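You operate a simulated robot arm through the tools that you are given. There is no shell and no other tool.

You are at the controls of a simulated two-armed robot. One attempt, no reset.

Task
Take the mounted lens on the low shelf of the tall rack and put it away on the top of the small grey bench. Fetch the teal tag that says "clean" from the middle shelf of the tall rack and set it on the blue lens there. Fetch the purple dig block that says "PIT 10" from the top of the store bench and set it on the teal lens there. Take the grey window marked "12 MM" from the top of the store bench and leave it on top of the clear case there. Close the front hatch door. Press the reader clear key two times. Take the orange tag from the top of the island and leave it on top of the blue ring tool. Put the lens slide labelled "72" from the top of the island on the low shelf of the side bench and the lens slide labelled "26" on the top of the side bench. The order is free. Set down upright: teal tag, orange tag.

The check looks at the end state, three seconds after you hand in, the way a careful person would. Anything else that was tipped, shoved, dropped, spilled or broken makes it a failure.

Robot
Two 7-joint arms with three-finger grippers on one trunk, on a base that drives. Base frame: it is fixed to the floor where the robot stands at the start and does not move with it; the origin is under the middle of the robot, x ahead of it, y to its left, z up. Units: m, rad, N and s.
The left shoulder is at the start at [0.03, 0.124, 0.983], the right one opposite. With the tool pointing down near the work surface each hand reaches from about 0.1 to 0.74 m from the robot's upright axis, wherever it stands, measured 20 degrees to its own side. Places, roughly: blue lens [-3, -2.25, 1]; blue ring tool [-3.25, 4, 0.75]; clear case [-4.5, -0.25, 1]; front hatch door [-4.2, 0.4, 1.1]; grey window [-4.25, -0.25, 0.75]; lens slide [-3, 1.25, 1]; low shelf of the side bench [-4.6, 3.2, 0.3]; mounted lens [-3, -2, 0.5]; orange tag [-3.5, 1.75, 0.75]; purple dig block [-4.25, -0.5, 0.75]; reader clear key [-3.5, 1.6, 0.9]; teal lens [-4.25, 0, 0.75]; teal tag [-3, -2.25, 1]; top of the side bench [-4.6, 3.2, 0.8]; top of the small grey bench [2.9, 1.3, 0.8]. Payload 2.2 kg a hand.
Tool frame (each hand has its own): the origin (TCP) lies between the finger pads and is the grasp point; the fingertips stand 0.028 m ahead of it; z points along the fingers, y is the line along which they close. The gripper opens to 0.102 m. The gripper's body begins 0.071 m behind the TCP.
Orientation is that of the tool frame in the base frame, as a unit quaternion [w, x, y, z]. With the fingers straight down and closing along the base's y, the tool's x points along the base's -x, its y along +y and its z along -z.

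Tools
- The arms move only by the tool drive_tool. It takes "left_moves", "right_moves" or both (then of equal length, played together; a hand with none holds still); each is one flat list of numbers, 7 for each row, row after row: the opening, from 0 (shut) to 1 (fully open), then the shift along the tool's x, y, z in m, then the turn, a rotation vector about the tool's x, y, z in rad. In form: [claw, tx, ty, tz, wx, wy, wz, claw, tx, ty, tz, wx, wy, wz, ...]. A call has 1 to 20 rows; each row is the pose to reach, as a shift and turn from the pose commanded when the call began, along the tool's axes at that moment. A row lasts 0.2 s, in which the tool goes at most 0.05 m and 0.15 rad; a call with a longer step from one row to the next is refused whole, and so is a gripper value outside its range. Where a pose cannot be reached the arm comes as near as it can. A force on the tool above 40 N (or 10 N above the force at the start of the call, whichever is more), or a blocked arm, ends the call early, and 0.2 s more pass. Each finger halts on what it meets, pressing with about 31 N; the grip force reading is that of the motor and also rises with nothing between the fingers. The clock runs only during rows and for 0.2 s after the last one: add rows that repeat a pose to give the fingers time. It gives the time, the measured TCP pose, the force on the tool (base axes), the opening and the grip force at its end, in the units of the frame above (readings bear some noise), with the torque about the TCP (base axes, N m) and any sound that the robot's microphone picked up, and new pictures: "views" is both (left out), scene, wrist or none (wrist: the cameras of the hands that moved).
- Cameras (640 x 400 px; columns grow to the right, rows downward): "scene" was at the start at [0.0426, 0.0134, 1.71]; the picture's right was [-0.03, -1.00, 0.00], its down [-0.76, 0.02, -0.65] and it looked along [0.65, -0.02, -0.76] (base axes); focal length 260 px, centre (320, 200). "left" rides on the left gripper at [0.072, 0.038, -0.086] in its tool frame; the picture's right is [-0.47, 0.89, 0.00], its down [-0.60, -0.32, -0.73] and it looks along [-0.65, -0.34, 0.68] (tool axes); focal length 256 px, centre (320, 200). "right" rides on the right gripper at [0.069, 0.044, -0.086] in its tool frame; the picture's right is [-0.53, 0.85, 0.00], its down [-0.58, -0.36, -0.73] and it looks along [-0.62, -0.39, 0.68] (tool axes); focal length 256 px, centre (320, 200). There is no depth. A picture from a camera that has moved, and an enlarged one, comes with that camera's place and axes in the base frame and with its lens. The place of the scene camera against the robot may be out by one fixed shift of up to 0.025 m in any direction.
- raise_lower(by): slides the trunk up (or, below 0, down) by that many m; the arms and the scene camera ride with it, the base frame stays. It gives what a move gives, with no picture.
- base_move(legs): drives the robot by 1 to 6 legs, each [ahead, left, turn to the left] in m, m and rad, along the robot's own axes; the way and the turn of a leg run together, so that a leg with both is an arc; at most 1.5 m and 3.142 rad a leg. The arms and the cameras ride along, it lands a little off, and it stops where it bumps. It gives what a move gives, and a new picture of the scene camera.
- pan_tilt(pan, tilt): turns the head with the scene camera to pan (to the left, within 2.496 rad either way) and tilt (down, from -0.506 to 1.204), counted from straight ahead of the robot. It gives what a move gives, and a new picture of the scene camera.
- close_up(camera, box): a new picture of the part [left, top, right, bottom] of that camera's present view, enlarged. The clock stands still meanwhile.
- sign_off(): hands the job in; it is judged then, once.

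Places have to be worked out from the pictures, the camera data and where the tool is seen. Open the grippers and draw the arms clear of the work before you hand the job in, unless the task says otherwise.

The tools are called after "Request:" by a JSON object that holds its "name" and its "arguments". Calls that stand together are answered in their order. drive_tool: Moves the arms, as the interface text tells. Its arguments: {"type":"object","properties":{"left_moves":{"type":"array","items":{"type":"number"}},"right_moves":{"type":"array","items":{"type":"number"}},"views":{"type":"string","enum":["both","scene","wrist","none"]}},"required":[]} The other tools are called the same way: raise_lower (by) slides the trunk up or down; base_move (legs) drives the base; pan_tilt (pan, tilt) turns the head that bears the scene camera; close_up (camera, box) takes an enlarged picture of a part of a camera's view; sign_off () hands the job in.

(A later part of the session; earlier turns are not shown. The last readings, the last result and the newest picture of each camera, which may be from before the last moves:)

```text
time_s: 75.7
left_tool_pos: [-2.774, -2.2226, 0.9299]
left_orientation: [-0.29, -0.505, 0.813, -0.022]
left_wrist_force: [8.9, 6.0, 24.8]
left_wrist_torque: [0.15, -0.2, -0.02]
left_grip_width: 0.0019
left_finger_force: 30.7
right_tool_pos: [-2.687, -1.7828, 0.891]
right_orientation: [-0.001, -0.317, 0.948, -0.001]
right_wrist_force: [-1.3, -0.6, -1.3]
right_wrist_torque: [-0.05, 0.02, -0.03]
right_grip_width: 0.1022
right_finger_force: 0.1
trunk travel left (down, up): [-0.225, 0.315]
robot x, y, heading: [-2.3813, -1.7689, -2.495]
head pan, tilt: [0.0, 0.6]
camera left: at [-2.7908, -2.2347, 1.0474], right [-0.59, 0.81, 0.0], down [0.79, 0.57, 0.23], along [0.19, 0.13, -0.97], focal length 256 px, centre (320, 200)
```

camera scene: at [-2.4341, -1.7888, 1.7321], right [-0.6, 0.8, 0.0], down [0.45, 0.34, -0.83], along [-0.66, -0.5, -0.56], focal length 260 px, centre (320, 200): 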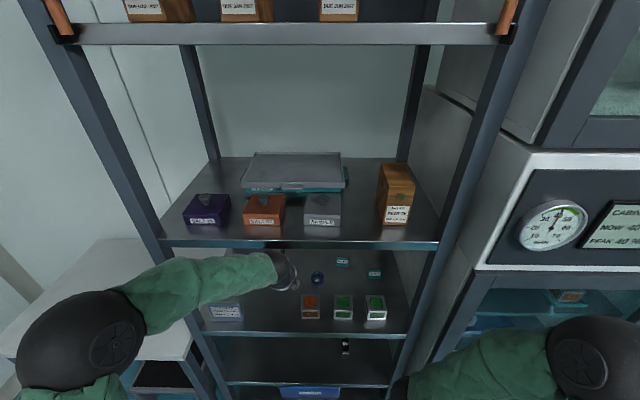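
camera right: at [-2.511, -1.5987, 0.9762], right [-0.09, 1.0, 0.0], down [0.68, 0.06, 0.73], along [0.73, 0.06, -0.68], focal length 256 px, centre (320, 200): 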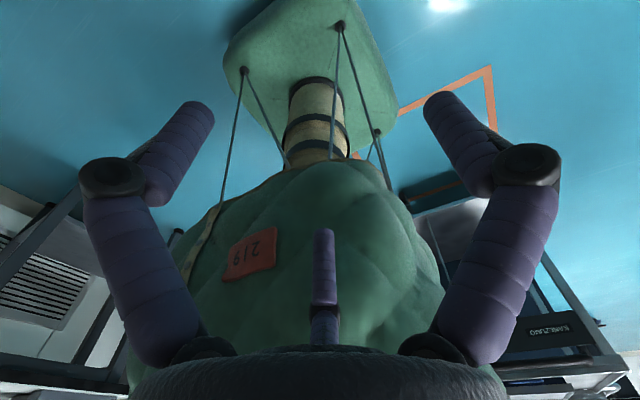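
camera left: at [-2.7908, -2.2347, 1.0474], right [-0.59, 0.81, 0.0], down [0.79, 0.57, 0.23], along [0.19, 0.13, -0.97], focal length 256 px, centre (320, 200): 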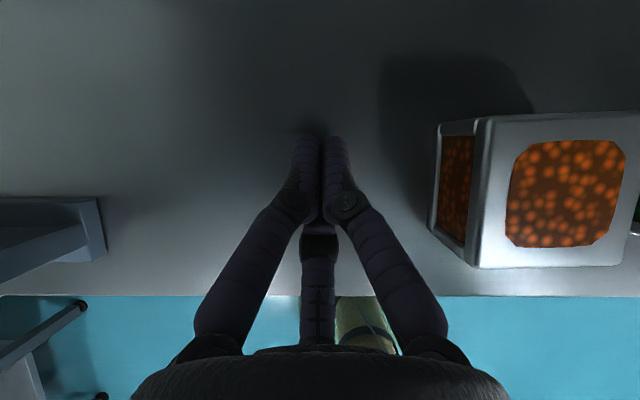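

Contact came at TCP z≈0.931, so the stated finger length holds and the shelf is at z≈0.904. I rise, open, and pre-position over the tag for a steeper, deeper grip.

Request:
{"name": "drive_tool", "arguments": {"left_moves": [0, 0.0194, 0.0103, -0.0334, 0, 0, 0, 0.3, 0.0291, 0.0155, -0.05, 0, 0, 0, 0.5, 0.05, 0.013, -0.04, 0, 0, 0, 0.7, 0.075, 0.011, -0.015, 0, 0, 0, 0.7, 0.0991, 0.0096, 0.0056, 0, 0, 0, 0.7, 0.0991, 0.0096, 0.0056, 0, 0, 0], "views": "both"}}

Request:
{"name": "close_up", "arguments": {"camera": "left", "box": [200, 60, 440, 210]}}

```text
time_s: 77.1
left_tool_pos: [-2.8195, -2.3022, 0.9705]
left_orientation: [-0.286, -0.505, 0.814, -0.023]
left_wrist_force: [-1.3, -0.1, -0.7]
left_wrist_torque: [-0.02, 0.02, 0.0]
left_grip_width: 0.0712
left_finger_force: 0.1
right_tool_pos: [-2.6893, -1.7834, 0.8893]
right_orientation: [0.0, -0.317, 0.949, 0.0]
right_wrist_force: [0.1, 0.1, 0.7]
right_wrist_torque: [-0.01, 0.01, 0.04]
right_grip_width: 0.1019
right_finger_force: 0.0
trunk travel left (down, up): [-0.225, 0.315]
robot x, y, heading: [-2.3831, -1.7699, -2.496]
head pan, tilt: [0.0, 0.6]
camera scene: at [-2.4339, -1.7898, 1.7322], right [-0.6, 0.8, 0.0], down [0.45, 0.34, -0.83], along [-0.66, -0.5, -0.56], focal length 260 px, centre (320, 200)
camera left: at [-2.836, -2.3139, 1.0888], right [-0.59, 0.81, 0.0], down [0.79, 0.57, 0.24], along [0.19, 0.14, -0.97], focal length 256 px, centre (320, 200)
```

scene: 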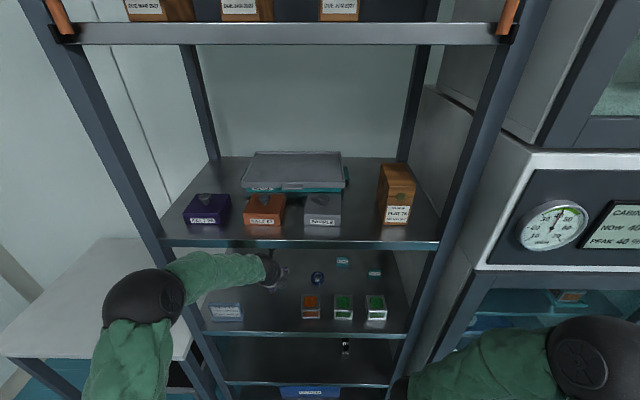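
left: 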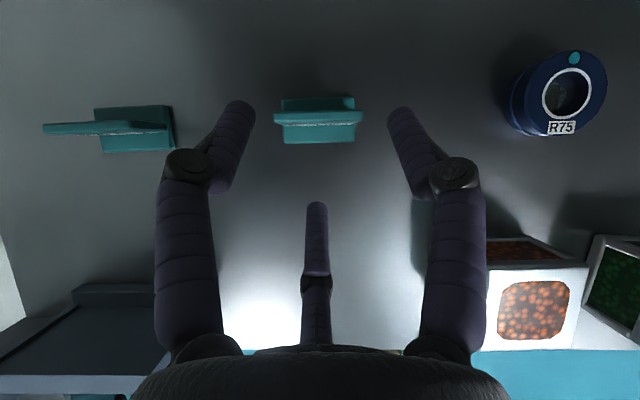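

```text
2.67 times, centred on (320, 135) of left
camera zoom: at [-2.836, -2.3139, 1.0888], right [-0.59, 0.81, 0.0], down [0.79, 0.57, 0.24], along [0.19, 0.14, -0.97], focal length 683 px, centre (320, 373)
```

zoom: 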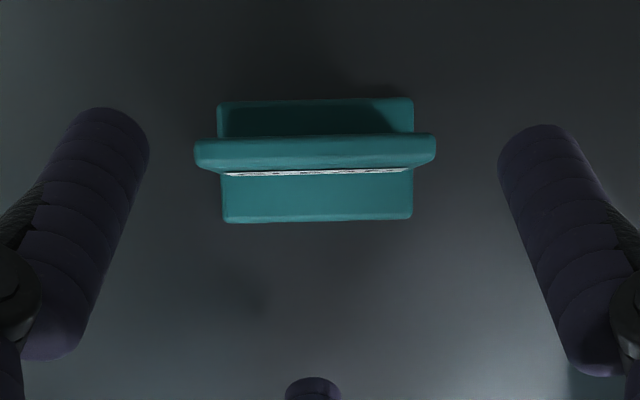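

From above, the tag is perfectly centred; its plate is at D≈3.668. I advance 42 mm for a deep grip and close.

Request:
{"name": "drive_tool", "arguments": {"left_moves": [0.7, -0.0007, -0.0004, 0.02, 0, 0, 0, 0.7, -0.0014, -0.0008, 0.0415, 0, 0, 0, 0.6, -0.0014, -0.0008, 0.0415, 0, 0, 0, 0.4, -0.0014, -0.0008, 0.0415, 0, 0, 0, 0.2, -0.0014, -0.0008, 0.0415, 0, 0, 0, 0.1, -0.0014, -0.0008, 0.0415, 0, 0, 0], "views": "wrist"}}

Request:
{"name": "close_up", "arguments": {"camera": "left", "box": [200, 60, 440, 210]}}

```text
time_s: 78.5
left_tool_pos: [-2.8353, -2.3128, 0.9359]
left_orientation: [-0.286, -0.504, 0.815, -0.022]
left_wrist_force: [-1.3, -0.6, 1.6]
left_wrist_torque: [0.01, 0.01, -0.06]
left_grip_width: 0.0591
left_finger_force: 31.4
right_tool_pos: [-2.6893, -1.7847, 0.8903]
right_orientation: [0.0, -0.317, 0.948, -0.001]
right_wrist_force: [-0.3, -0.6, 0.4]
right_wrist_torque: [0.05, -0.03, 0.02]
right_grip_width: 0.1022
right_finger_force: 0.0
trunk travel left (down, up): [-0.225, 0.315]
robot x, y, heading: [-2.3839, -1.7692, -2.494]
head pan, tilt: [0.0, 0.6]
camera left: at [-2.8522, -2.326, 1.0538], right [-0.59, 0.81, 0.0], down [0.79, 0.57, 0.24], along [0.19, 0.14, -0.97], focal length 256 px, centre (320, 200)
```

left: 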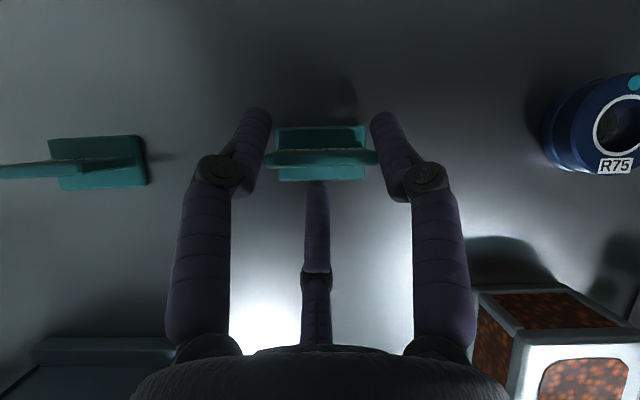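

```text
2.67 times, centred on (320, 135) of left
camera zoom: at [-2.8522, -2.326, 1.0538], right [-0.59, 0.81, 0.0], down [0.79, 0.57, 0.24], along [0.19, 0.14, -0.97], focal length 683 px, centre (320, 373)
```

zoom: 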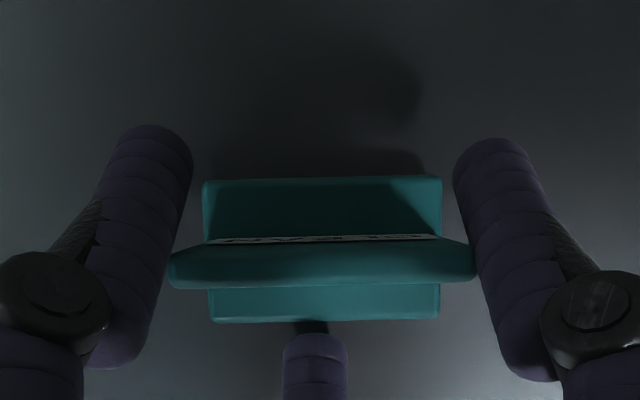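

Held at 59 mm with full force. I lift slowly 4 cm and check the grip width and picture.

Request:
{"name": "drive_tool", "arguments": {"left_moves": [0.1, 0.0049, 0.0026, -0.0084, 0, 0, 0, 0.1, 0.0097, 0.0052, -0.0167, 0, 0, 0, 0.1, 0.0146, 0.0077, -0.025, 0, 0, 0, 0.1, 0.0194, 0.0103, -0.0334, 0, 0, 0, 0.1, 0.0194, 0.0103, -0.0334, 0, 0, 0], "views": "wrist"}}

Request:
{"name": "close_up", "arguments": {"camera": "left", "box": [200, 60, 440, 210]}}

```text
time_s: 79.7
left_tool_pos: [-2.8352, -2.3109, 0.9714]
left_orientation: [-0.281, -0.506, 0.815, -0.022]
left_wrist_force: [-0.1, -0.2, -0.2]
left_wrist_torque: [-0.03, 0.0, 0.05]
left_grip_width: 0.0554
left_finger_force: 30.9
right_tool_pos: [-2.6883, -1.7846, 0.889]
right_orientation: [0.0, -0.317, 0.948, 0.001]
right_wrist_force: [0.4, 0.4, -0.2]
right_wrist_torque: [-0.01, 0.02, -0.01]
right_grip_width: 0.102
right_finger_force: 0.1
trunk travel left (down, up): [-0.225, 0.315]
robot x, y, heading: [-2.3821, -1.7671, -2.492]
head pan, tilt: [0.0, 0.6]
camera left: at [-2.8522, -2.3249, 1.089], right [-0.59, 0.81, 0.0], down [0.79, 0.57, 0.24], along [0.2, 0.14, -0.97], focal length 256 px, centre (320, 200)
```

left: 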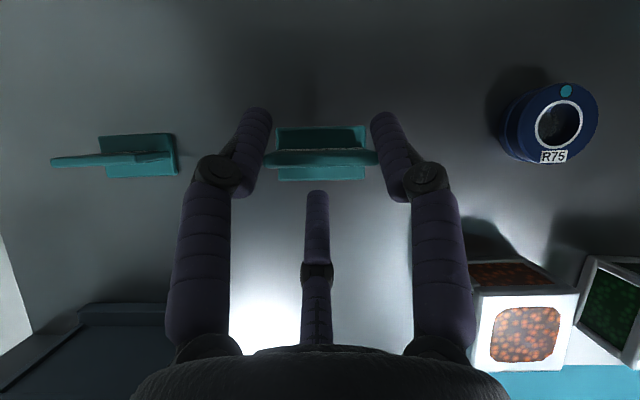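

```text
2.67 times, centred on (320, 135) of left
camera zoom: at [-2.8522, -2.3249, 1.089], right [-0.59, 0.81, 0.0], down [0.79, 0.57, 0.24], along [0.2, 0.14, -0.97], focal length 683 px, centre (320, 373)
```

zoom: 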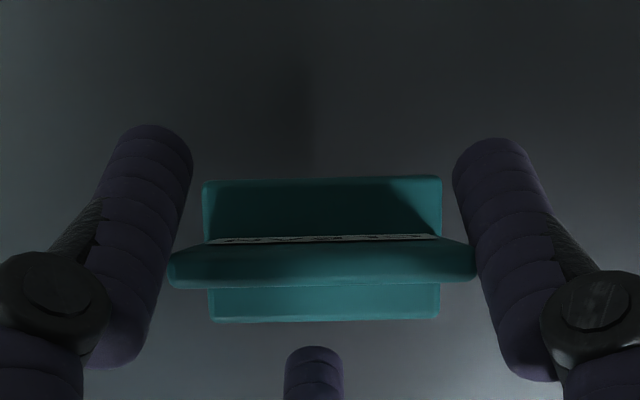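

The tag rides along unchanged in the picture. I raise it a little more and carry it slowly to above the blue lens.

Request:
{"name": "drive_tool", "arguments": {"left_moves": [0.1, 0.0048, 0.0026, -0.0084, 0, 0, 0, 0.1, 0.0097, 0.0052, -0.0167, 0, 0, 0, 0.1, 0.0036, 0.0187, -0.0161, 0, 0, 0, 0.1, -0.0026, 0.0322, -0.0155, 0, 0, 0, 0.1, -0.0087, 0.0457, -0.0149, 0, 0, 0, 0.1, -0.0148, 0.0592, -0.0143, 0, 0, 0, 0.1, -0.021, 0.0727, -0.0136, 0, 0, 0, 0.1, -0.0271, 0.0862, -0.013, 0, 0, 0, 0.1, -0.0332, 0.0997, -0.0124, 0, 0, 0, 0.1, -0.0393, 0.1132, -0.0118, 0, 0, 0, 0.1, -0.0455, 0.1267, -0.0112, 0, 0, 0, 0.1, -0.0516, 0.1402, -0.0106, 0, 0, 0, 0.1, -0.0516, 0.1402, -0.0106, 0, 0, 0], "views": "both"}}

Request:
{"name": "close_up", "arguments": {"camera": "left", "box": [200, 60, 440, 210]}}

```text
time_s: 82.7
left_tool_pos: [-2.9062, -2.1973, 0.9691]
left_orientation: [-0.262, -0.511, 0.818, -0.028]
left_wrist_force: [0.6, -0.2, 0.6]
left_wrist_torque: [0.04, 0.02, -0.04]
left_grip_width: 0.0555
left_finger_force: 31.0
right_tool_pos: [-2.684, -1.7814, 0.8912]
right_orientation: [-0.001, -0.321, 0.947, -0.002]
right_wrist_force: [-0.7, 1.8, -0.4]
right_wrist_torque: [-0.09, -0.05, 0.0]
right_grip_width: 0.102
right_finger_force: 0.1
trunk travel left (down, up): [-0.225, 0.315]
robot x, y, heading: [-2.381, -1.765, -2.49]
head pan, tilt: [0.0, 0.6]
stopped in row 13 (left hand): the arm was blocked; the commanded pose is now the measured one
camera scene: at [-2.4281, -1.7831, 1.7334], right [-0.61, 0.79, 0.0], down [0.45, 0.34, -0.83], along [-0.66, -0.5, -0.56], focal length 260 px, centre (320, 200)
camera left: at [-2.9285, -2.2114, 1.0858], right [-0.6, 0.8, -0.02], down [0.77, 0.57, 0.28], along [0.24, 0.16, -0.96], focal length 256 px, centre (320, 200)
```

scene: 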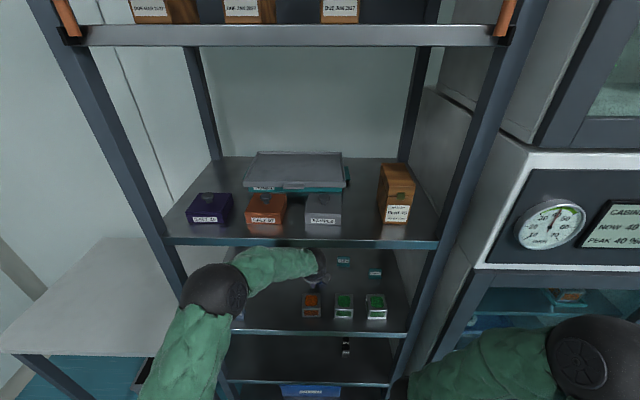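
left: 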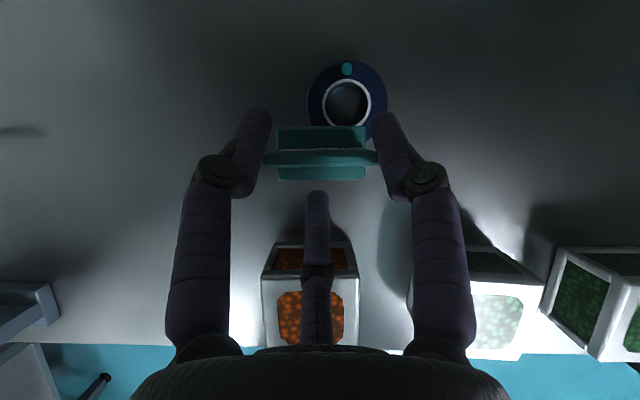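

```text
2.67 times, centred on (320, 135) of left
camera zoom: at [-2.9285, -2.2114, 1.0858], right [-0.6, 0.8, -0.02], down [0.77, 0.57, 0.28], along [0.24, 0.16, -0.96], focal length 683 px, centre (320, 373)
```

zoom: 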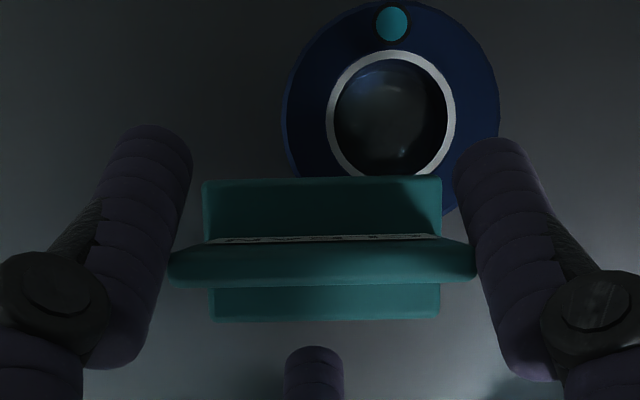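

The arm got blocked (forearm against the upper shelf lip) just short of the lens. I go back left, exit the rack and then use a lower trunk and better base position.

Request:
{"name": "drive_tool", "arguments": {"left_moves": [0.1, 0.0094, -0.0177, 0, 0, 0, 0, 0.1, 0.0188, -0.0353, 0, 0, 0, 0, 0.1, 0.0281, -0.053, 0, 0, 0, 0, 0.1, 0.0375, -0.0707, 0, 0, 0, 0, 0.1, 0.0469, -0.0883, 0, 0, 0, 0, 0.1, 0.0563, -0.106, 0, 0, 0, 0, 0.1, 0.0563, -0.106, 0, 0, 0, 0], "views": "both"}}

```text
time_s: 84.3
left_tool_pos: [-2.8394, -2.2889, 0.9694]
left_orientation: [-0.261, -0.508, 0.82, -0.028]
left_wrist_force: [1.7, 0.3, -0.5]
left_wrist_torque: [0.0, -0.02, -0.02]
left_grip_width: 0.0554
left_finger_force: 31.1
right_tool_pos: [-2.6865, -1.779, 0.8904]
right_orientation: [-0.001, -0.32, 0.947, -0.003]
right_wrist_force: [-0.8, 0.7, 0.0]
right_wrist_torque: [0.0, -0.01, -0.01]
right_grip_width: 0.1023
right_finger_force: 0.1
trunk travel left (down, up): [-0.225, 0.315]
robot x, y, heading: [-2.3778, -1.7694, -2.487]
head pan, tilt: [0.0, 0.6]
camera scene: at [-2.4317, -1.7791, 1.7322], right [-0.61, 0.8, 0.0], down [0.45, 0.34, -0.83], along [-0.66, -0.5, -0.56], focal length 260 px, centre (320, 200)
camera left: at [-2.8617, -2.3033, 1.087], right [-0.59, 0.81, -0.02], down [0.77, 0.57, 0.28], along [0.24, 0.15, -0.96], focal length 256 px, centre (320, 200)
```

scene: 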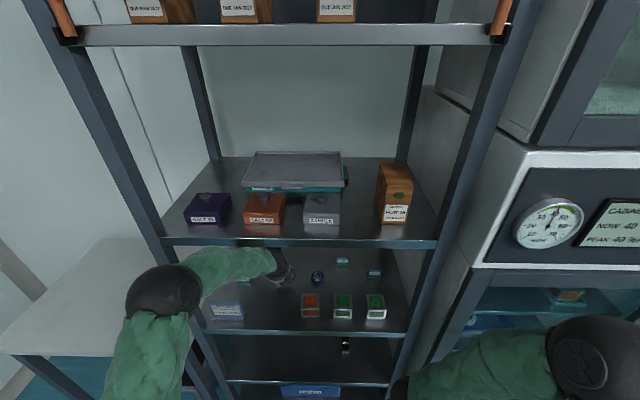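
left: 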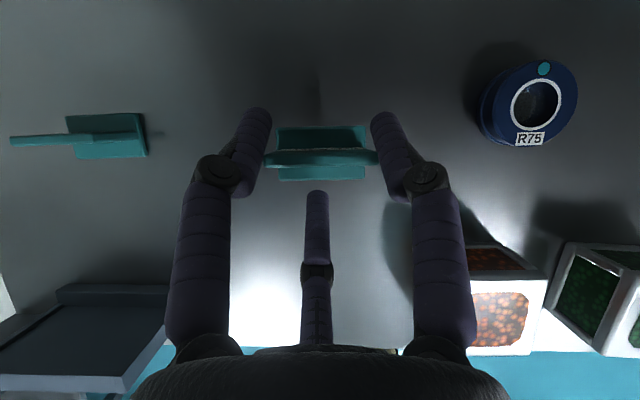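

Clear of the lens. I back the base out 0.28 m so the hand leaves the rack.

Request:
{"name": "base_move", "arguments": {"legs": [[-0.28, 0, 0]]}}

Request:
{"name": "raise_lower", "arguments": {"by": -0.13}}

```text
time_s: 86.3
left_tool_pos: [-2.6146, -2.1283, 0.9753]
left_orientation: [-0.267, -0.512, 0.816, -0.028]
left_wrist_force: [0.2, -0.6, 0.2]
left_wrist_torque: [-0.02, -0.01, 0.01]
left_grip_width: 0.0557
left_finger_force: 30.8
right_tool_pos: [-2.4609, -1.6123, 0.8902]
right_orientation: [0.0, -0.321, 0.947, 0.0]
right_wrist_force: [0.9, -0.5, 0.8]
right_wrist_torque: [-0.01, 0.01, 0.01]
right_grip_width: 0.1021
right_finger_force: 0.2
trunk travel left (down, up): [-0.225, 0.315]
robot x, y, heading: [-2.1581, -1.5953, -2.486]
head pan, tilt: [0.0, 0.6]
camera scene: at [-2.2055, -1.6147, 1.7322], right [-0.61, 0.79, 0.0], down [0.45, 0.34, -0.83], along [-0.65, -0.5, -0.56], focal length 260 px, centre (320, 200)
```

scene: 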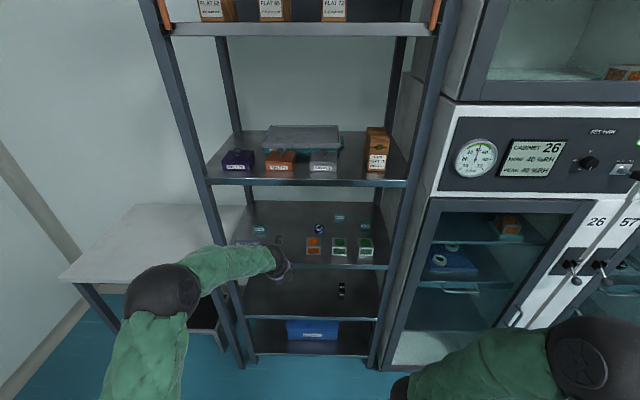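

```text
time_s: 87.9
left_tool_pos: [-2.6146, -2.128, 0.8463]
left_orientation: [-0.269, -0.511, 0.816, -0.027]
left_wrist_force: [0.0, -0.3, 0.1]
left_wrist_torque: [0.02, 0.0, 0.02]
left_grip_width: 0.0557
left_finger_force: 30.9
right_tool_pos: [-2.4611, -1.6119, 0.7625]
right_orientation: [0.0, -0.322, 0.947, 0.0]
right_wrist_force: [-0.6, -0.2, -0.2]
right_wrist_torque: [0.02, -0.01, 0.01]
right_grip_width: 0.1018
right_finger_force: 0.0
trunk travel left (down, up): [-0.095, 0.445]
robot x, y, heading: [-2.1546, -1.597, -2.489]
head pan, tilt: [0.0, 0.6]
```

Outside the rack with the trunk lower; I raise the left hand back to z≈1.0, restoring the pitch, and shift the base 0.1 m right.

Request:
{"name": "drive_tool", "arguments": {"left_moves": [0.1, 0.0142, 0.0076, -0.0265, -0.004, 0.008, 0, 0.1, 0.0285, 0.0151, -0.053, -0.008, 0.016, 0, 0.1, 0.0427, 0.0227, -0.0794, -0.012, 0.024, 0, 0.1, 0.057, 0.0302, -0.1059, -0.017, 0.032, 0, 0.1, 0.0712, 0.0378, -0.1324, -0.017, 0.032, 0, 0.1, 0.0712, 0.0378, -0.1324, -0.017, 0.032, 0], "views": "none"}}

Request:
{"name": "base_move", "arguments": {"legs": [[0, -0.1, -0.004]]}}

Request:
{"name": "close_up", "arguments": {"camera": "scene", "box": [200, 150, 440, 300]}}

```text
time_s: 89.3
left_tool_pos: [-2.6189, -2.1214, 1.0016]
left_orientation: [-0.284, -0.508, 0.813, -0.028]
left_wrist_force: [0.3, 0.2, -0.9]
left_wrist_torque: [0.02, -0.01, 0.03]
left_grip_width: 0.0557
left_finger_force: 30.8
right_tool_pos: [-2.4609, -1.6125, 0.7596]
right_orientation: [0.0, -0.322, 0.947, 0.001]
right_wrist_force: [-0.7, -0.3, 0.5]
right_wrist_torque: [-0.01, 0.01, -0.01]
right_grip_width: 0.1021
right_finger_force: 0.0
trunk travel left (down, up): [-0.095, 0.445]
robot x, y, heading: [-2.1572, -1.5921, -2.486]
head pan, tilt: [0.0, 0.6]
```

```text
time_s: 90.4
left_tool_pos: [-2.6806, -2.041, 1.0015]
left_orientation: [-0.284, -0.508, 0.813, -0.028]
left_wrist_force: [0.4, 0.5, 0.3]
left_wrist_torque: [0.01, -0.03, 0.02]
left_grip_width: 0.0555
left_finger_force: 31.2
right_tool_pos: [-2.5219, -1.5317, 0.7604]
right_orientation: [0.0, -0.321, 0.947, -0.001]
right_wrist_force: [-0.1, -0.1, -0.2]
right_wrist_torque: [-0.05, -0.01, 0.01]
right_grip_width: 0.1021
right_finger_force: 0.1
trunk travel left (down, up): [-0.095, 0.445]
robot x, y, heading: [-2.2161, -1.5192, -2.49]
head pan, tilt: [0.0, 0.6]
camera scene: at [-2.2687, -1.5346, 1.6022], right [-0.61, 0.79, 0.0], down [0.45, 0.34, -0.82], along [-0.66, -0.5, -0.57], focal length 260 px, centre (320, 200)
```

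scene: 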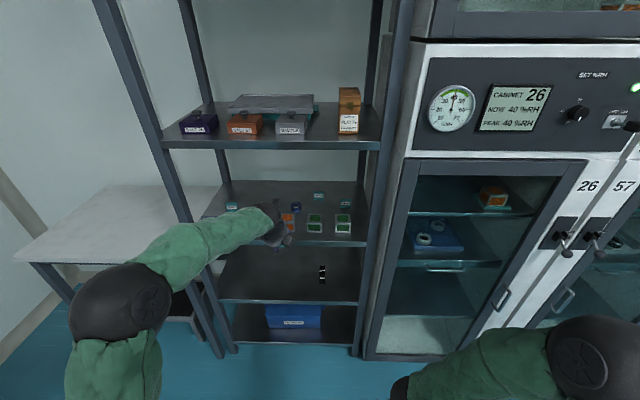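

```text
2.67 times, centred on (320, 225) of scene
camera zoom: at [-2.2687, -1.5346, 1.6022], right [-0.61, 0.79, 0.0], down [0.45, 0.34, -0.82], along [-0.66, -0.5, -0.57], focal length 694 px, centre (320, 133)
```

zoom: 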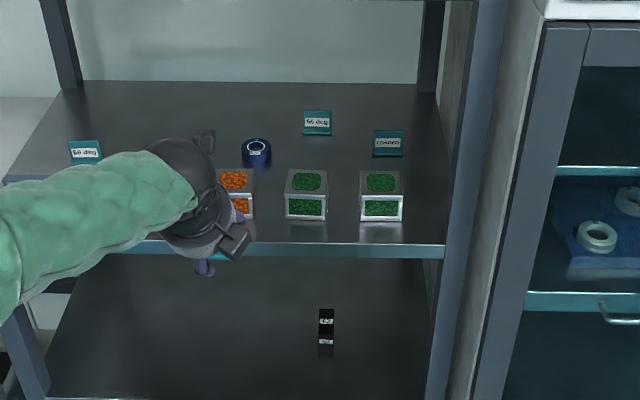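

Tag bottom is ≈0.97–0.98 after a small raise, above the bead boxes (~0.947). I raise 1.5 cm and drive forward 0.25 m toward the lens.

Request:
{"name": "drive_tool", "arguments": {"left_moves": [0.1, 0.0073, 0.0039, -0.0125, 0, 0, 0, 0.1, 0.0073, 0.0039, -0.0125, 0, 0, 0], "views": "none"}}

Request:
{"name": "base_move", "arguments": {"legs": [[0.25, 0, 0]]}}

Request:
{"name": "drive_tool", "arguments": {"left_moves": [0.1, 0, 0, 0, 0, 0, 0], "views": "wrist"}}

```text
time_s: 91.0
left_tool_pos: [-2.6795, -2.0413, 1.016]
left_orientation: [-0.284, -0.509, 0.812, -0.028]
left_wrist_force: [1.0, 0.3, -0.8]
left_wrist_torque: [-0.01, 0.01, -0.04]
left_grip_width: 0.0559
left_finger_force: 30.5
right_tool_pos: [-2.522, -1.5332, 0.7598]
right_orientation: [-0.001, -0.321, 0.947, -0.001]
right_wrist_force: [0.9, -0.8, 0.3]
right_wrist_torque: [0.02, -0.01, -0.03]
right_grip_width: 0.1021
right_finger_force: 0.0
trunk travel left (down, up): [-0.095, 0.445]
robot x, y, heading: [-2.2121, -1.5156, -2.488]
head pan, tilt: [0.0, 0.6]
```

```text
time_s: 92.9
left_tool_pos: [-2.8818, -2.1951, 1.0165]
left_orientation: [-0.284, -0.508, 0.813, -0.028]
left_wrist_force: [-0.4, -1.0, -0.8]
left_wrist_torque: [0.03, 0.01, -0.01]
left_grip_width: 0.0555
left_finger_force: 30.8
right_tool_pos: [-2.7225, -1.6845, 0.7603]
right_orientation: [0.001, -0.32, 0.947, 0.0]
right_wrist_force: [0.6, -0.8, 0.2]
right_wrist_torque: [-0.01, -0.05, 0.01]
right_grip_width: 0.1021
right_finger_force: 0.0
trunk travel left (down, up): [-0.095, 0.445]
robot x, y, heading: [-2.413, -1.6694, -2.492]
head pan, tilt: [0.0, 0.6]
camera scene: at [-2.4699, -1.6903, 1.6021], right [-0.61, 0.8, 0.0], down [0.45, 0.34, -0.82], along [-0.66, -0.5, -0.57], focal length 260 px, centre (320, 200)
```

scene: 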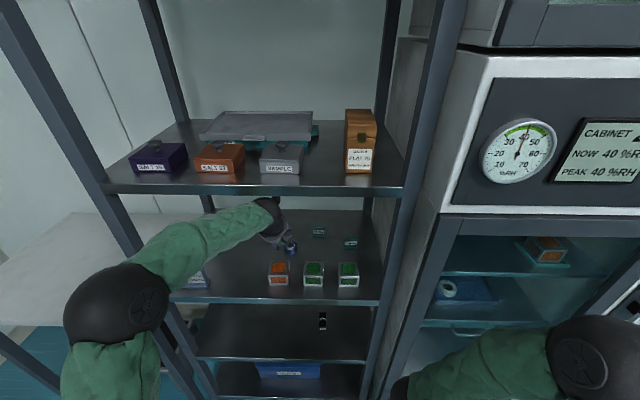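

```text
time_s: 93.3
left_tool_pos: [-2.8824, -2.1932, 1.0159]
left_orientation: [-0.284, -0.507, 0.813, -0.027]
left_wrist_force: [-0.7, 0.0, -0.4]
left_wrist_torque: [0.01, 0.01, 0.0]
left_grip_width: 0.0558
left_finger_force: 31.2
right_tool_pos: [-2.7233, -1.6851, 0.7609]
right_orientation: [-0.001, -0.32, 0.948, 0.001]
right_wrist_force: [-0.4, -0.1, -0.6]
right_wrist_torque: [-0.01, 0.01, 0.03]
right_grip_width: 0.102
right_finger_force: 0.0
trunk travel left (down, up): [-0.095, 0.445]
robot x, y, heading: [-2.4166, -1.6715, -2.489]
head pan, tilt: [0.0, 0.6]
camera left: at [-2.8996, -2.2053, 1.135], right [-0.59, 0.8, -0.01], down [0.78, 0.58, 0.24], along [0.2, 0.13, -0.97], focal length 256 px, centre (320, 200)
```

left: 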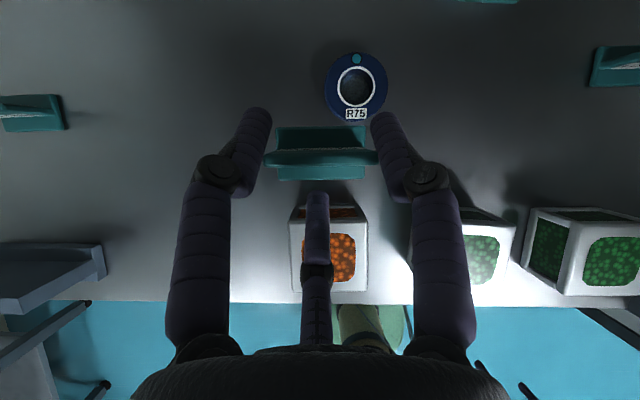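

The lens is at D≈3.680, R≈0.029; the tag base centre at 3.634, 0.0015. I shift forward 45 mm and right 27 mm at this height and verify alignment.

Request:
{"name": "drive_tool", "arguments": {"left_moves": [0.1, 0.0051, 0.0105, 0.0062, 0, 0, 0, 0.1, 0.0102, 0.021, 0.0124, 0, 0, 0, 0.1, 0.0152, 0.0314, 0.0186, 0, 0, 0, 0.1, 0.0203, 0.0419, 0.0248, 0, 0, 0, 0.1, 0.0203, 0.0419, 0.0248, 0, 0, 0], "views": "both"}}

Request:
{"name": "close_up", "arguments": {"camera": "left", "box": [200, 60, 440, 210]}}

```text
time_s: 94.5
left_tool_pos: [-2.9344, -2.1995, 1.0172]
left_orientation: [-0.285, -0.508, 0.813, -0.029]
left_wrist_force: [-0.1, 0.0, -0.9]
left_wrist_torque: [0.0, -0.01, 0.05]
left_grip_width: 0.0557
left_finger_force: 31.3
right_tool_pos: [-2.7234, -1.685, 0.7598]
right_orientation: [0.0, -0.32, 0.948, 0.0]
right_wrist_force: [-1.3, -0.3, 0.7]
right_wrist_torque: [0.0, -0.02, -0.01]
right_grip_width: 0.1018
right_finger_force: 0.2
trunk travel left (down, up): [-0.095, 0.445]
robot x, y, heading: [-2.4192, -1.6715, -2.494]
head pan, tilt: [0.0, 0.6]
camera scene: at [-2.4688, -1.6895, 1.6022], right [-0.61, 0.8, 0.0], down [0.45, 0.34, -0.83], along [-0.66, -0.5, -0.57], focal length 260 px, centre (320, 200)
camera left: at [-2.9526, -2.2111, 1.1347], right [-0.59, 0.8, -0.01], down [0.78, 0.58, 0.24], along [0.2, 0.13, -0.97], focal length 256 px, centre (320, 200)
```

scene: 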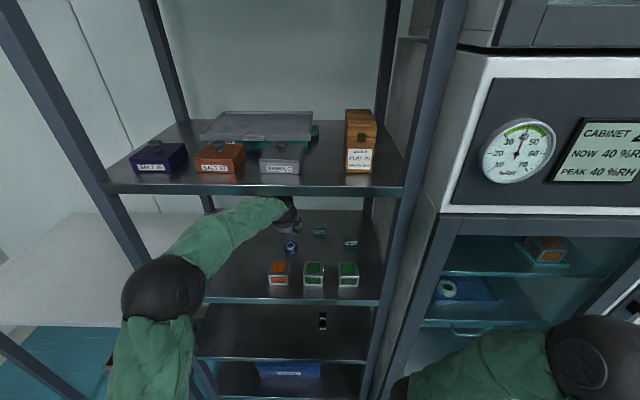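
left: 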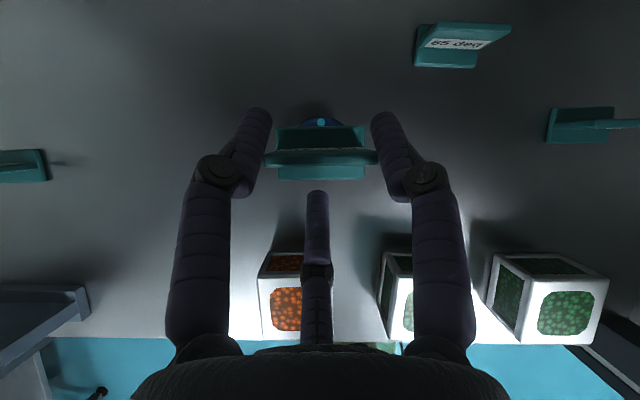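

```text
2.67 times, centred on (320, 135) of left
camera zoom: at [-2.9526, -2.2111, 1.1347], right [-0.59, 0.8, -0.01], down [0.78, 0.58, 0.24], along [0.2, 0.13, -0.97], focal length 683 px, centre (320, 373)
```

zoom: 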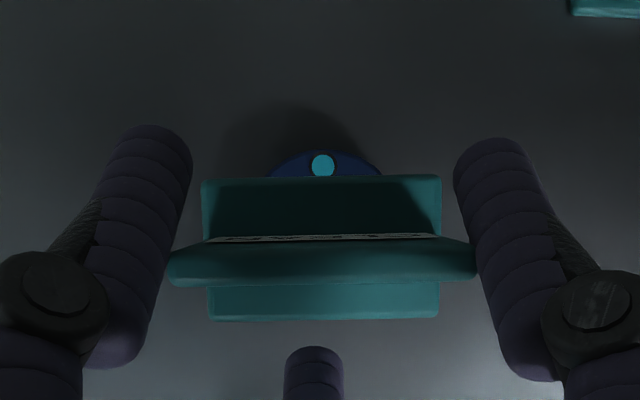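

Aligned laterally and in depth over the lens. I lower in small steps watching for contact force.

Request:
{"name": "drive_tool", "arguments": {"left_moves": [0.1, -0.0073, -0.0039, 0.0125, 0, 0, 0, 0.1, -0.0146, -0.0077, 0.0251, 0, 0, 0, 0.1, -0.0204, -0.0108, 0.0351, 0, 0, 0, 0.1, -0.0214, -0.0114, 0.0367, 0, 0, 0, 0.1, -0.0224, -0.0119, 0.0384, 0, 0, 0, 0.1, -0.0224, -0.0119, 0.0384, 0, 0, 0], "views": "wrist"}}

```text
time_s: 95.9
left_tool_pos: [-2.9339, -2.1983, 0.9708]
left_orientation: [-0.284, -0.508, 0.813, -0.028]
left_wrist_force: [-0.7, -0.6, -0.9]
left_wrist_torque: [0.02, 0.0, 0.0]
left_grip_width: 0.0556
left_finger_force: 31.1
right_tool_pos: [-2.7231, -1.6851, 0.7597]
right_orientation: [0.0, -0.32, 0.947, 0.0]
right_wrist_force: [-0.8, -0.1, 0.7]
right_wrist_torque: [0.01, 0.0, -0.04]
right_grip_width: 0.1018
right_finger_force: 0.0
trunk travel left (down, up): [-0.095, 0.445]
robot x, y, heading: [-2.4176, -1.6696, -2.491]
head pan, tilt: [0.0, 0.6]
camera left: at [-2.9514, -2.2103, 1.0885], right [-0.59, 0.8, -0.01], down [0.78, 0.58, 0.24], along [0.2, 0.13, -0.97], focal length 256 px, centre (320, 200)
```

left: 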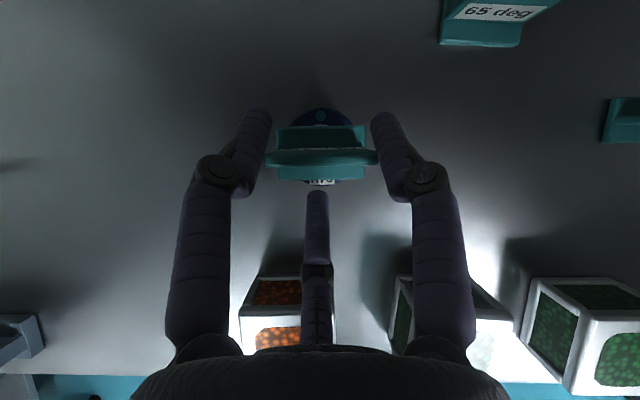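

Nearly down and centred on the lens. I continue in 2 mm steps.

Request:
{"name": "drive_tool", "arguments": {"left_moves": [0.1, -0.001, -0.0005, 0.0017, 0, 0, 0, 0.1, -0.0019, -0.001, 0.0033, 0, 0, 0], "views": "none"}}

Request:
{"name": "drive_tool", "arguments": {"left_moves": [0.1, -0.001, -0.0005, 0.0017, 0, 0, 0], "views": "none"}}

Request:
{"name": "drive_tool", "arguments": {"left_moves": [0.1, -0.001, -0.0005, 0.0017, 0, 0, 0], "views": "wrist"}}

```text
time_s: 96.5
left_tool_pos: [-2.9344, -2.1994, 0.9674]
left_orientation: [-0.284, -0.508, 0.813, -0.029]
left_wrist_force: [0.6, 0.6, 0.6]
left_wrist_torque: [0.0, 0.0, -0.01]
left_grip_width: 0.0556
left_finger_force: 30.8
right_tool_pos: [-2.7235, -1.6847, 0.7598]
right_orientation: [0.001, -0.32, 0.948, 0.0]
right_wrist_force: [-0.6, -0.5, -0.4]
right_wrist_torque: [0.04, -0.01, -0.03]
right_grip_width: 0.1023
right_finger_force: 0.1
trunk travel left (down, up): [-0.095, 0.445]
robot x, y, heading: [-2.4187, -1.6655, -2.485]
head pan, tilt: [0.0, 0.6]
```

```text
time_s: 96.9
left_tool_pos: [-2.9344, -2.199, 0.9644]
left_orientation: [-0.284, -0.507, 0.813, -0.028]
left_wrist_force: [0.2, 0.2, -0.1]
left_wrist_torque: [-0.01, 0.01, -0.02]
left_grip_width: 0.0557
left_finger_force: 30.9
right_tool_pos: [-2.7232, -1.6873, 0.7597]
right_orientation: [-0.001, -0.319, 0.948, 0.0]
right_wrist_force: [0.0, -1.1, 0.9]
right_wrist_torque: [0.0, -0.01, 0.02]
right_grip_width: 0.1018
right_finger_force: 0.1
trunk travel left (down, up): [-0.095, 0.445]
robot x, y, heading: [-2.4185, -1.6682, -2.49]
head pan, tilt: [0.0, 0.6]
```

```text
time_s: 97.3
left_tool_pos: [-2.9348, -2.1974, 0.963]
left_orientation: [-0.283, -0.508, 0.813, -0.028]
left_wrist_force: [0.1, 0.2, -0.3]
left_wrist_torque: [-0.01, -0.02, 0.0]
left_grip_width: 0.0555
left_finger_force: 30.5
right_tool_pos: [-2.7227, -1.6844, 0.7605]
right_orientation: [0.001, -0.32, 0.947, 0.0]
right_wrist_force: [0.5, -0.5, -0.1]
right_wrist_torque: [-0.01, -0.02, 0.04]
right_grip_width: 0.1018
right_finger_force: 0.1
trunk travel left (down, up): [-0.095, 0.445]
robot x, y, heading: [-2.4169, -1.6711, -2.494]
head pan, tilt: [0.0, 0.6]
camera left: at [-2.9521, -2.2101, 1.0809], right [-0.59, 0.8, -0.01], down [0.78, 0.58, 0.24], along [0.2, 0.13, -0.97], focal length 256 px, centre (320, 200)
```

left: 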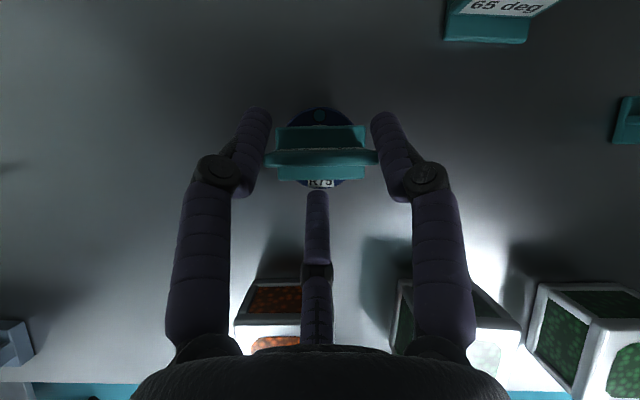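

No contact yet; continuing down carefully.

Request:
{"name": "drive_tool", "arguments": {"left_moves": [0.1, -0.001, -0.0005, 0.0017, 0, 0, 0], "views": "none"}}

Request:
{"name": "drive_tool", "arguments": {"left_moves": [0.1, -0.001, -0.0005, 0.0017, 0, 0, 0], "views": "none"}}

Request:
{"name": "drive_tool", "arguments": {"left_moves": [0.1, -0.001, -0.0005, 0.0017, 0, 0, 0], "views": "none"}}

Request:
{"name": "close_up", "arguments": {"camera": "left", "box": [200, 60, 440, 210]}}

```text
time_s: 97.7
left_tool_pos: [-2.9336, -2.1977, 0.9614]
left_orientation: [-0.284, -0.508, 0.813, -0.028]
left_wrist_force: [-1.0, 0.1, 0.6]
left_wrist_torque: [-0.03, -0.01, 0.03]
left_grip_width: 0.0557
left_finger_force: 30.6
right_tool_pos: [-2.723, -1.6854, 0.7598]
right_orientation: [0.0, -0.32, 0.947, 0.0]
right_wrist_force: [-1.2, -0.5, 0.8]
right_wrist_torque: [0.03, 0.01, -0.01]
right_grip_width: 0.102
right_finger_force: 0.0
trunk travel left (down, up): [-0.095, 0.445]
robot x, y, heading: [-2.4193, -1.6708, -2.489]
head pan, tilt: [0.0, 0.6]
```

```text
time_s: 98.1
left_tool_pos: [-2.9344, -2.1986, 0.96]
left_orientation: [-0.285, -0.508, 0.813, -0.028]
left_wrist_force: [-0.3, -0.3, -0.2]
left_wrist_torque: [-0.02, 0.05, 0.0]
left_grip_width: 0.0557
left_finger_force: 31.2
right_tool_pos: [-2.722, -1.685, 0.7606]
right_orientation: [0.001, -0.319, 0.948, 0.0]
right_wrist_force: [0.4, -0.5, 0.3]
right_wrist_torque: [-0.04, -0.02, 0.03]
right_grip_width: 0.1019
right_finger_force: 0.2
trunk travel left (down, up): [-0.095, 0.445]
robot x, y, heading: [-2.4169, -1.6725, -2.486]
head pan, tilt: [0.0, 0.6]
```

```text
time_s: 98.5
left_tool_pos: [-2.935, -2.1984, 0.9589]
left_orientation: [-0.285, -0.507, 0.813, -0.027]
left_wrist_force: [0.2, -0.2, 1.8]
left_wrist_torque: [0.02, -0.04, 0.04]
left_grip_width: 0.0558
left_finger_force: 30.7
right_tool_pos: [-2.7231, -1.6853, 0.7601]
right_orientation: [0.0, -0.319, 0.948, 0.0]
right_wrist_force: [-0.1, -0.1, 0.1]
right_wrist_torque: [0.01, 0.0, 0.03]
right_grip_width: 0.1022
right_finger_force: 0.1
trunk travel left (down, up): [-0.095, 0.445]
robot x, y, heading: [-2.4168, -1.6742, -2.489]
head pan, tilt: [0.0, 0.6]
```

```text
2.67 times, centred on (320, 135) of left
camera zoom: at [-2.9524, -2.2098, 1.0761], right [-0.59, 0.8, -0.01], down [0.78, 0.58, 0.24], along [0.2, 0.13, -0.97], focal length 683 px, centre (320, 373)
```

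zoom: 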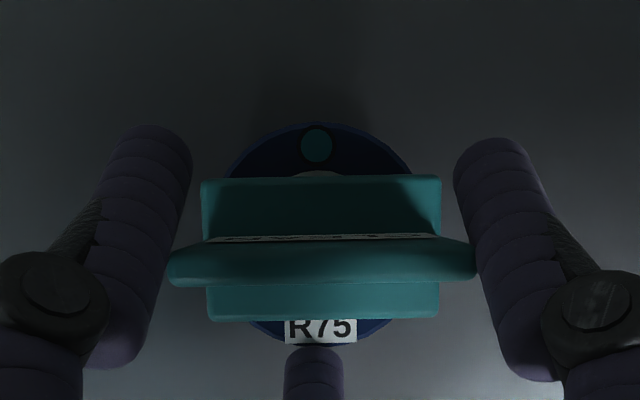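

A first hint of contact (1.8 N). One more step.

Request:
{"name": "drive_tool", "arguments": {"left_moves": [0.1, -0.001, -0.0005, 0.0017, 0, 0, 0], "views": "none"}}

Request:
{"name": "drive_tool", "arguments": {"left_moves": [0.1, -0.001, -0.0005, 0.0017, 0, 0, 0], "views": "none"}}

```text
time_s: 98.9
left_tool_pos: [-2.9346, -2.1982, 0.9562]
left_orientation: [-0.284, -0.507, 0.813, -0.028]
left_wrist_force: [0.8, 1.5, 2.1]
left_wrist_torque: [0.07, -0.05, 0.0]
left_grip_width: 0.0564
left_finger_force: 31.4
right_tool_pos: [-2.723, -1.6845, 0.7606]
right_orientation: [0.0, -0.32, 0.947, 0.0]
right_wrist_force: [-0.4, -0.4, -1.5]
right_wrist_torque: [0.01, -0.01, -0.01]
right_grip_width: 0.1021
right_finger_force: 0.0
trunk travel left (down, up): [-0.095, 0.445]
robot x, y, heading: [-2.4177, -1.6705, -2.494]
head pan, tilt: [0.0, 0.6]
```

```text
time_s: 99.3
left_tool_pos: [-2.9352, -2.1979, 0.9544]
left_orientation: [-0.285, -0.507, 0.813, -0.028]
left_wrist_force: [1.9, 0.3, 6.0]
left_wrist_torque: [0.05, -0.04, -0.04]
left_grip_width: 0.0568
left_finger_force: 30.6
right_tool_pos: [-2.7217, -1.6848, 0.7599]
right_orientation: [0.0, -0.319, 0.948, 0.0]
right_wrist_force: [-0.9, 0.0, 0.5]
right_wrist_torque: [0.0, 0.01, 0.0]
right_grip_width: 0.1019
right_finger_force: 0.0
trunk travel left (down, up): [-0.095, 0.445]
robot x, y, heading: [-2.4165, -1.669, -2.493]
head pan, tilt: [0.0, 0.6]
```

Contact confirmed (6 N). I open the fingers gently and check the tag stays.

Request:
{"name": "drive_tool", "arguments": {"left_moves": [0.58, 0, 0, 0, 0, 0, 0, 0.62, 0, 0, 0, 0, 0, 0, 0.68, 0, 0, 0, 0, 0, 0, 0.75, 0, 0, 0, 0, 0, 0, 0.78, 0, 0, 0, 0, 0, 0], "views": "wrist"}}

Request:
{"name": "close_up", "arguments": {"camera": "left", "box": [200, 60, 440, 210]}}

```text
time_s: 100.5
left_tool_pos: [-2.9349, -2.1976, 0.9528]
left_orientation: [-0.285, -0.506, 0.814, -0.027]
left_wrist_force: [-0.7, 0.3, 0.0]
left_wrist_torque: [0.01, 0.02, 0.0]
left_grip_width: 0.0794
left_finger_force: 0.1
right_tool_pos: [-2.7234, -1.6861, 0.7602]
right_orientation: [0.0, -0.32, 0.948, 0.0]
right_wrist_force: [-0.4, -0.9, -0.5]
right_wrist_torque: [0.0, 0.01, 0.01]
right_grip_width: 0.102
right_finger_force: 0.0
trunk travel left (down, up): [-0.095, 0.445]
robot x, y, heading: [-2.4195, -1.6685, -2.491]
head pan, tilt: [0.0, 0.6]
camera left: at [-2.9524, -2.21, 1.0704], right [-0.59, 0.8, -0.01], down [0.78, 0.58, 0.24], along [0.2, 0.13, -0.97], focal length 256 px, centre (320, 200)
```

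left: 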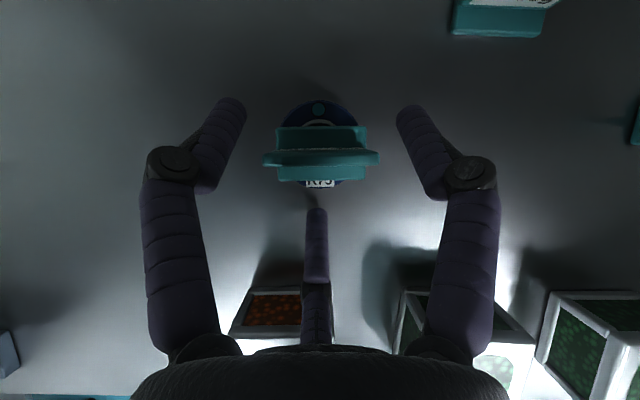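

```text
2.67 times, centred on (320, 135) of left
camera zoom: at [-2.9524, -2.21, 1.0704], right [-0.59, 0.8, -0.01], down [0.78, 0.58, 0.24], along [0.2, 0.13, -0.97], focal length 683 px, centre (320, 373)
```

zoom: 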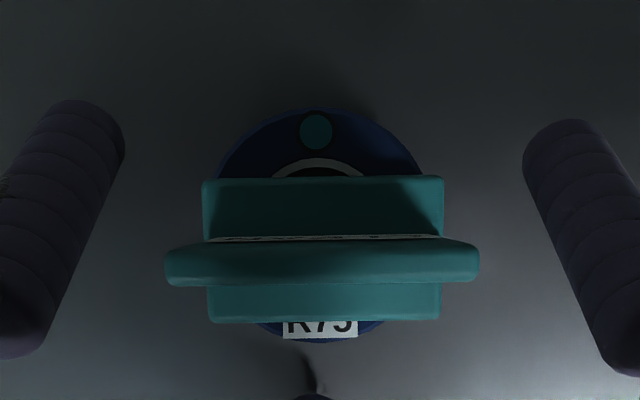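

The CLEAN tag stands on the lens. I retreat along the tool axis, then back the base out.

Request:
{"name": "drive_tool", "arguments": {"left_moves": [0.78, 0, 0, -0.025, 0, 0, 0, 0.78, 0, 0, -0.05, 0, 0, 0, 0.78, 0, 0, -0.065, 0, 0, 0], "views": "none"}}

Request:
{"name": "base_move", "arguments": {"legs": [[-0.33, 0, 0]]}}

Request:
{"name": "close_up", "arguments": {"camera": "scene", "box": [200, 150, 440, 300]}}

```text
time_s: 101.3
left_tool_pos: [-2.9058, -2.1745, 1.0056]
left_orientation: [-0.284, -0.507, 0.813, -0.028]
left_wrist_force: [0.4, -0.7, -0.1]
left_wrist_torque: [0.0, -0.01, -0.03]
left_grip_width: 0.0796
left_finger_force: 0.0
right_tool_pos: [-2.7235, -1.6853, 0.7594]
right_orientation: [0.001, -0.32, 0.947, 0.0]
right_wrist_force: [0.9, -0.2, 0.9]
right_wrist_torque: [0.02, -0.02, -0.01]
right_grip_width: 0.1021
right_finger_force: 0.0
trunk travel left (down, up): [-0.095, 0.445]
robot x, y, heading: [-2.4166, -1.6679, -2.492]
head pan, tilt: [0.0, 0.6]
```

```text
time_s: 103.5
left_tool_pos: [-2.6453, -1.9706, 1.007]
left_orientation: [-0.285, -0.504, 0.815, -0.026]
left_wrist_force: [-0.3, 0.0, 0.5]
left_wrist_torque: [0.0, 0.02, -0.01]
left_grip_width: 0.0797
left_finger_force: 0.1
right_tool_pos: [-2.4592, -1.4838, 0.7605]
right_orientation: [0.0, -0.316, 0.949, 0.0]
right_wrist_force: [0.0, -0.2, -0.6]
right_wrist_torque: [0.02, -0.01, 0.0]
right_grip_width: 0.1017
right_finger_force: 0.1
trunk travel left (down, up): [-0.095, 0.445]
robot x, y, heading: [-2.1515, -1.4696, -2.494]
head pan, tilt: [0.0, 0.6]
camera scene: at [-2.2045, -1.4892, 1.6022], right [-0.6, 0.8, 0.0], down [0.45, 0.34, -0.83], along [-0.66, -0.5, -0.56], focal length 260 px, centre (320, 200)
```

scene: 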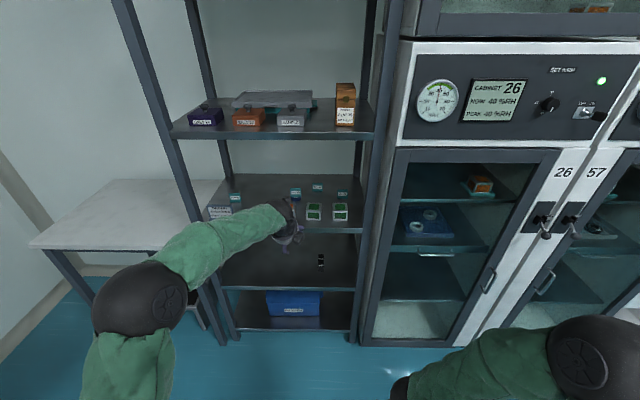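

```text
2.67 times, centred on (320, 225) of scene
camera zoom: at [-2.2045, -1.4892, 1.6022], right [-0.6, 0.8, 0.0], down [0.45, 0.34, -0.83], along [-0.66, -0.5, -0.56], focal length 694 px, centre (320, 133)
```

zoom: 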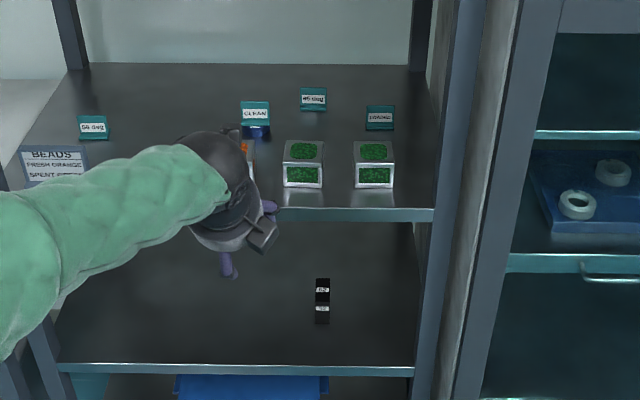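

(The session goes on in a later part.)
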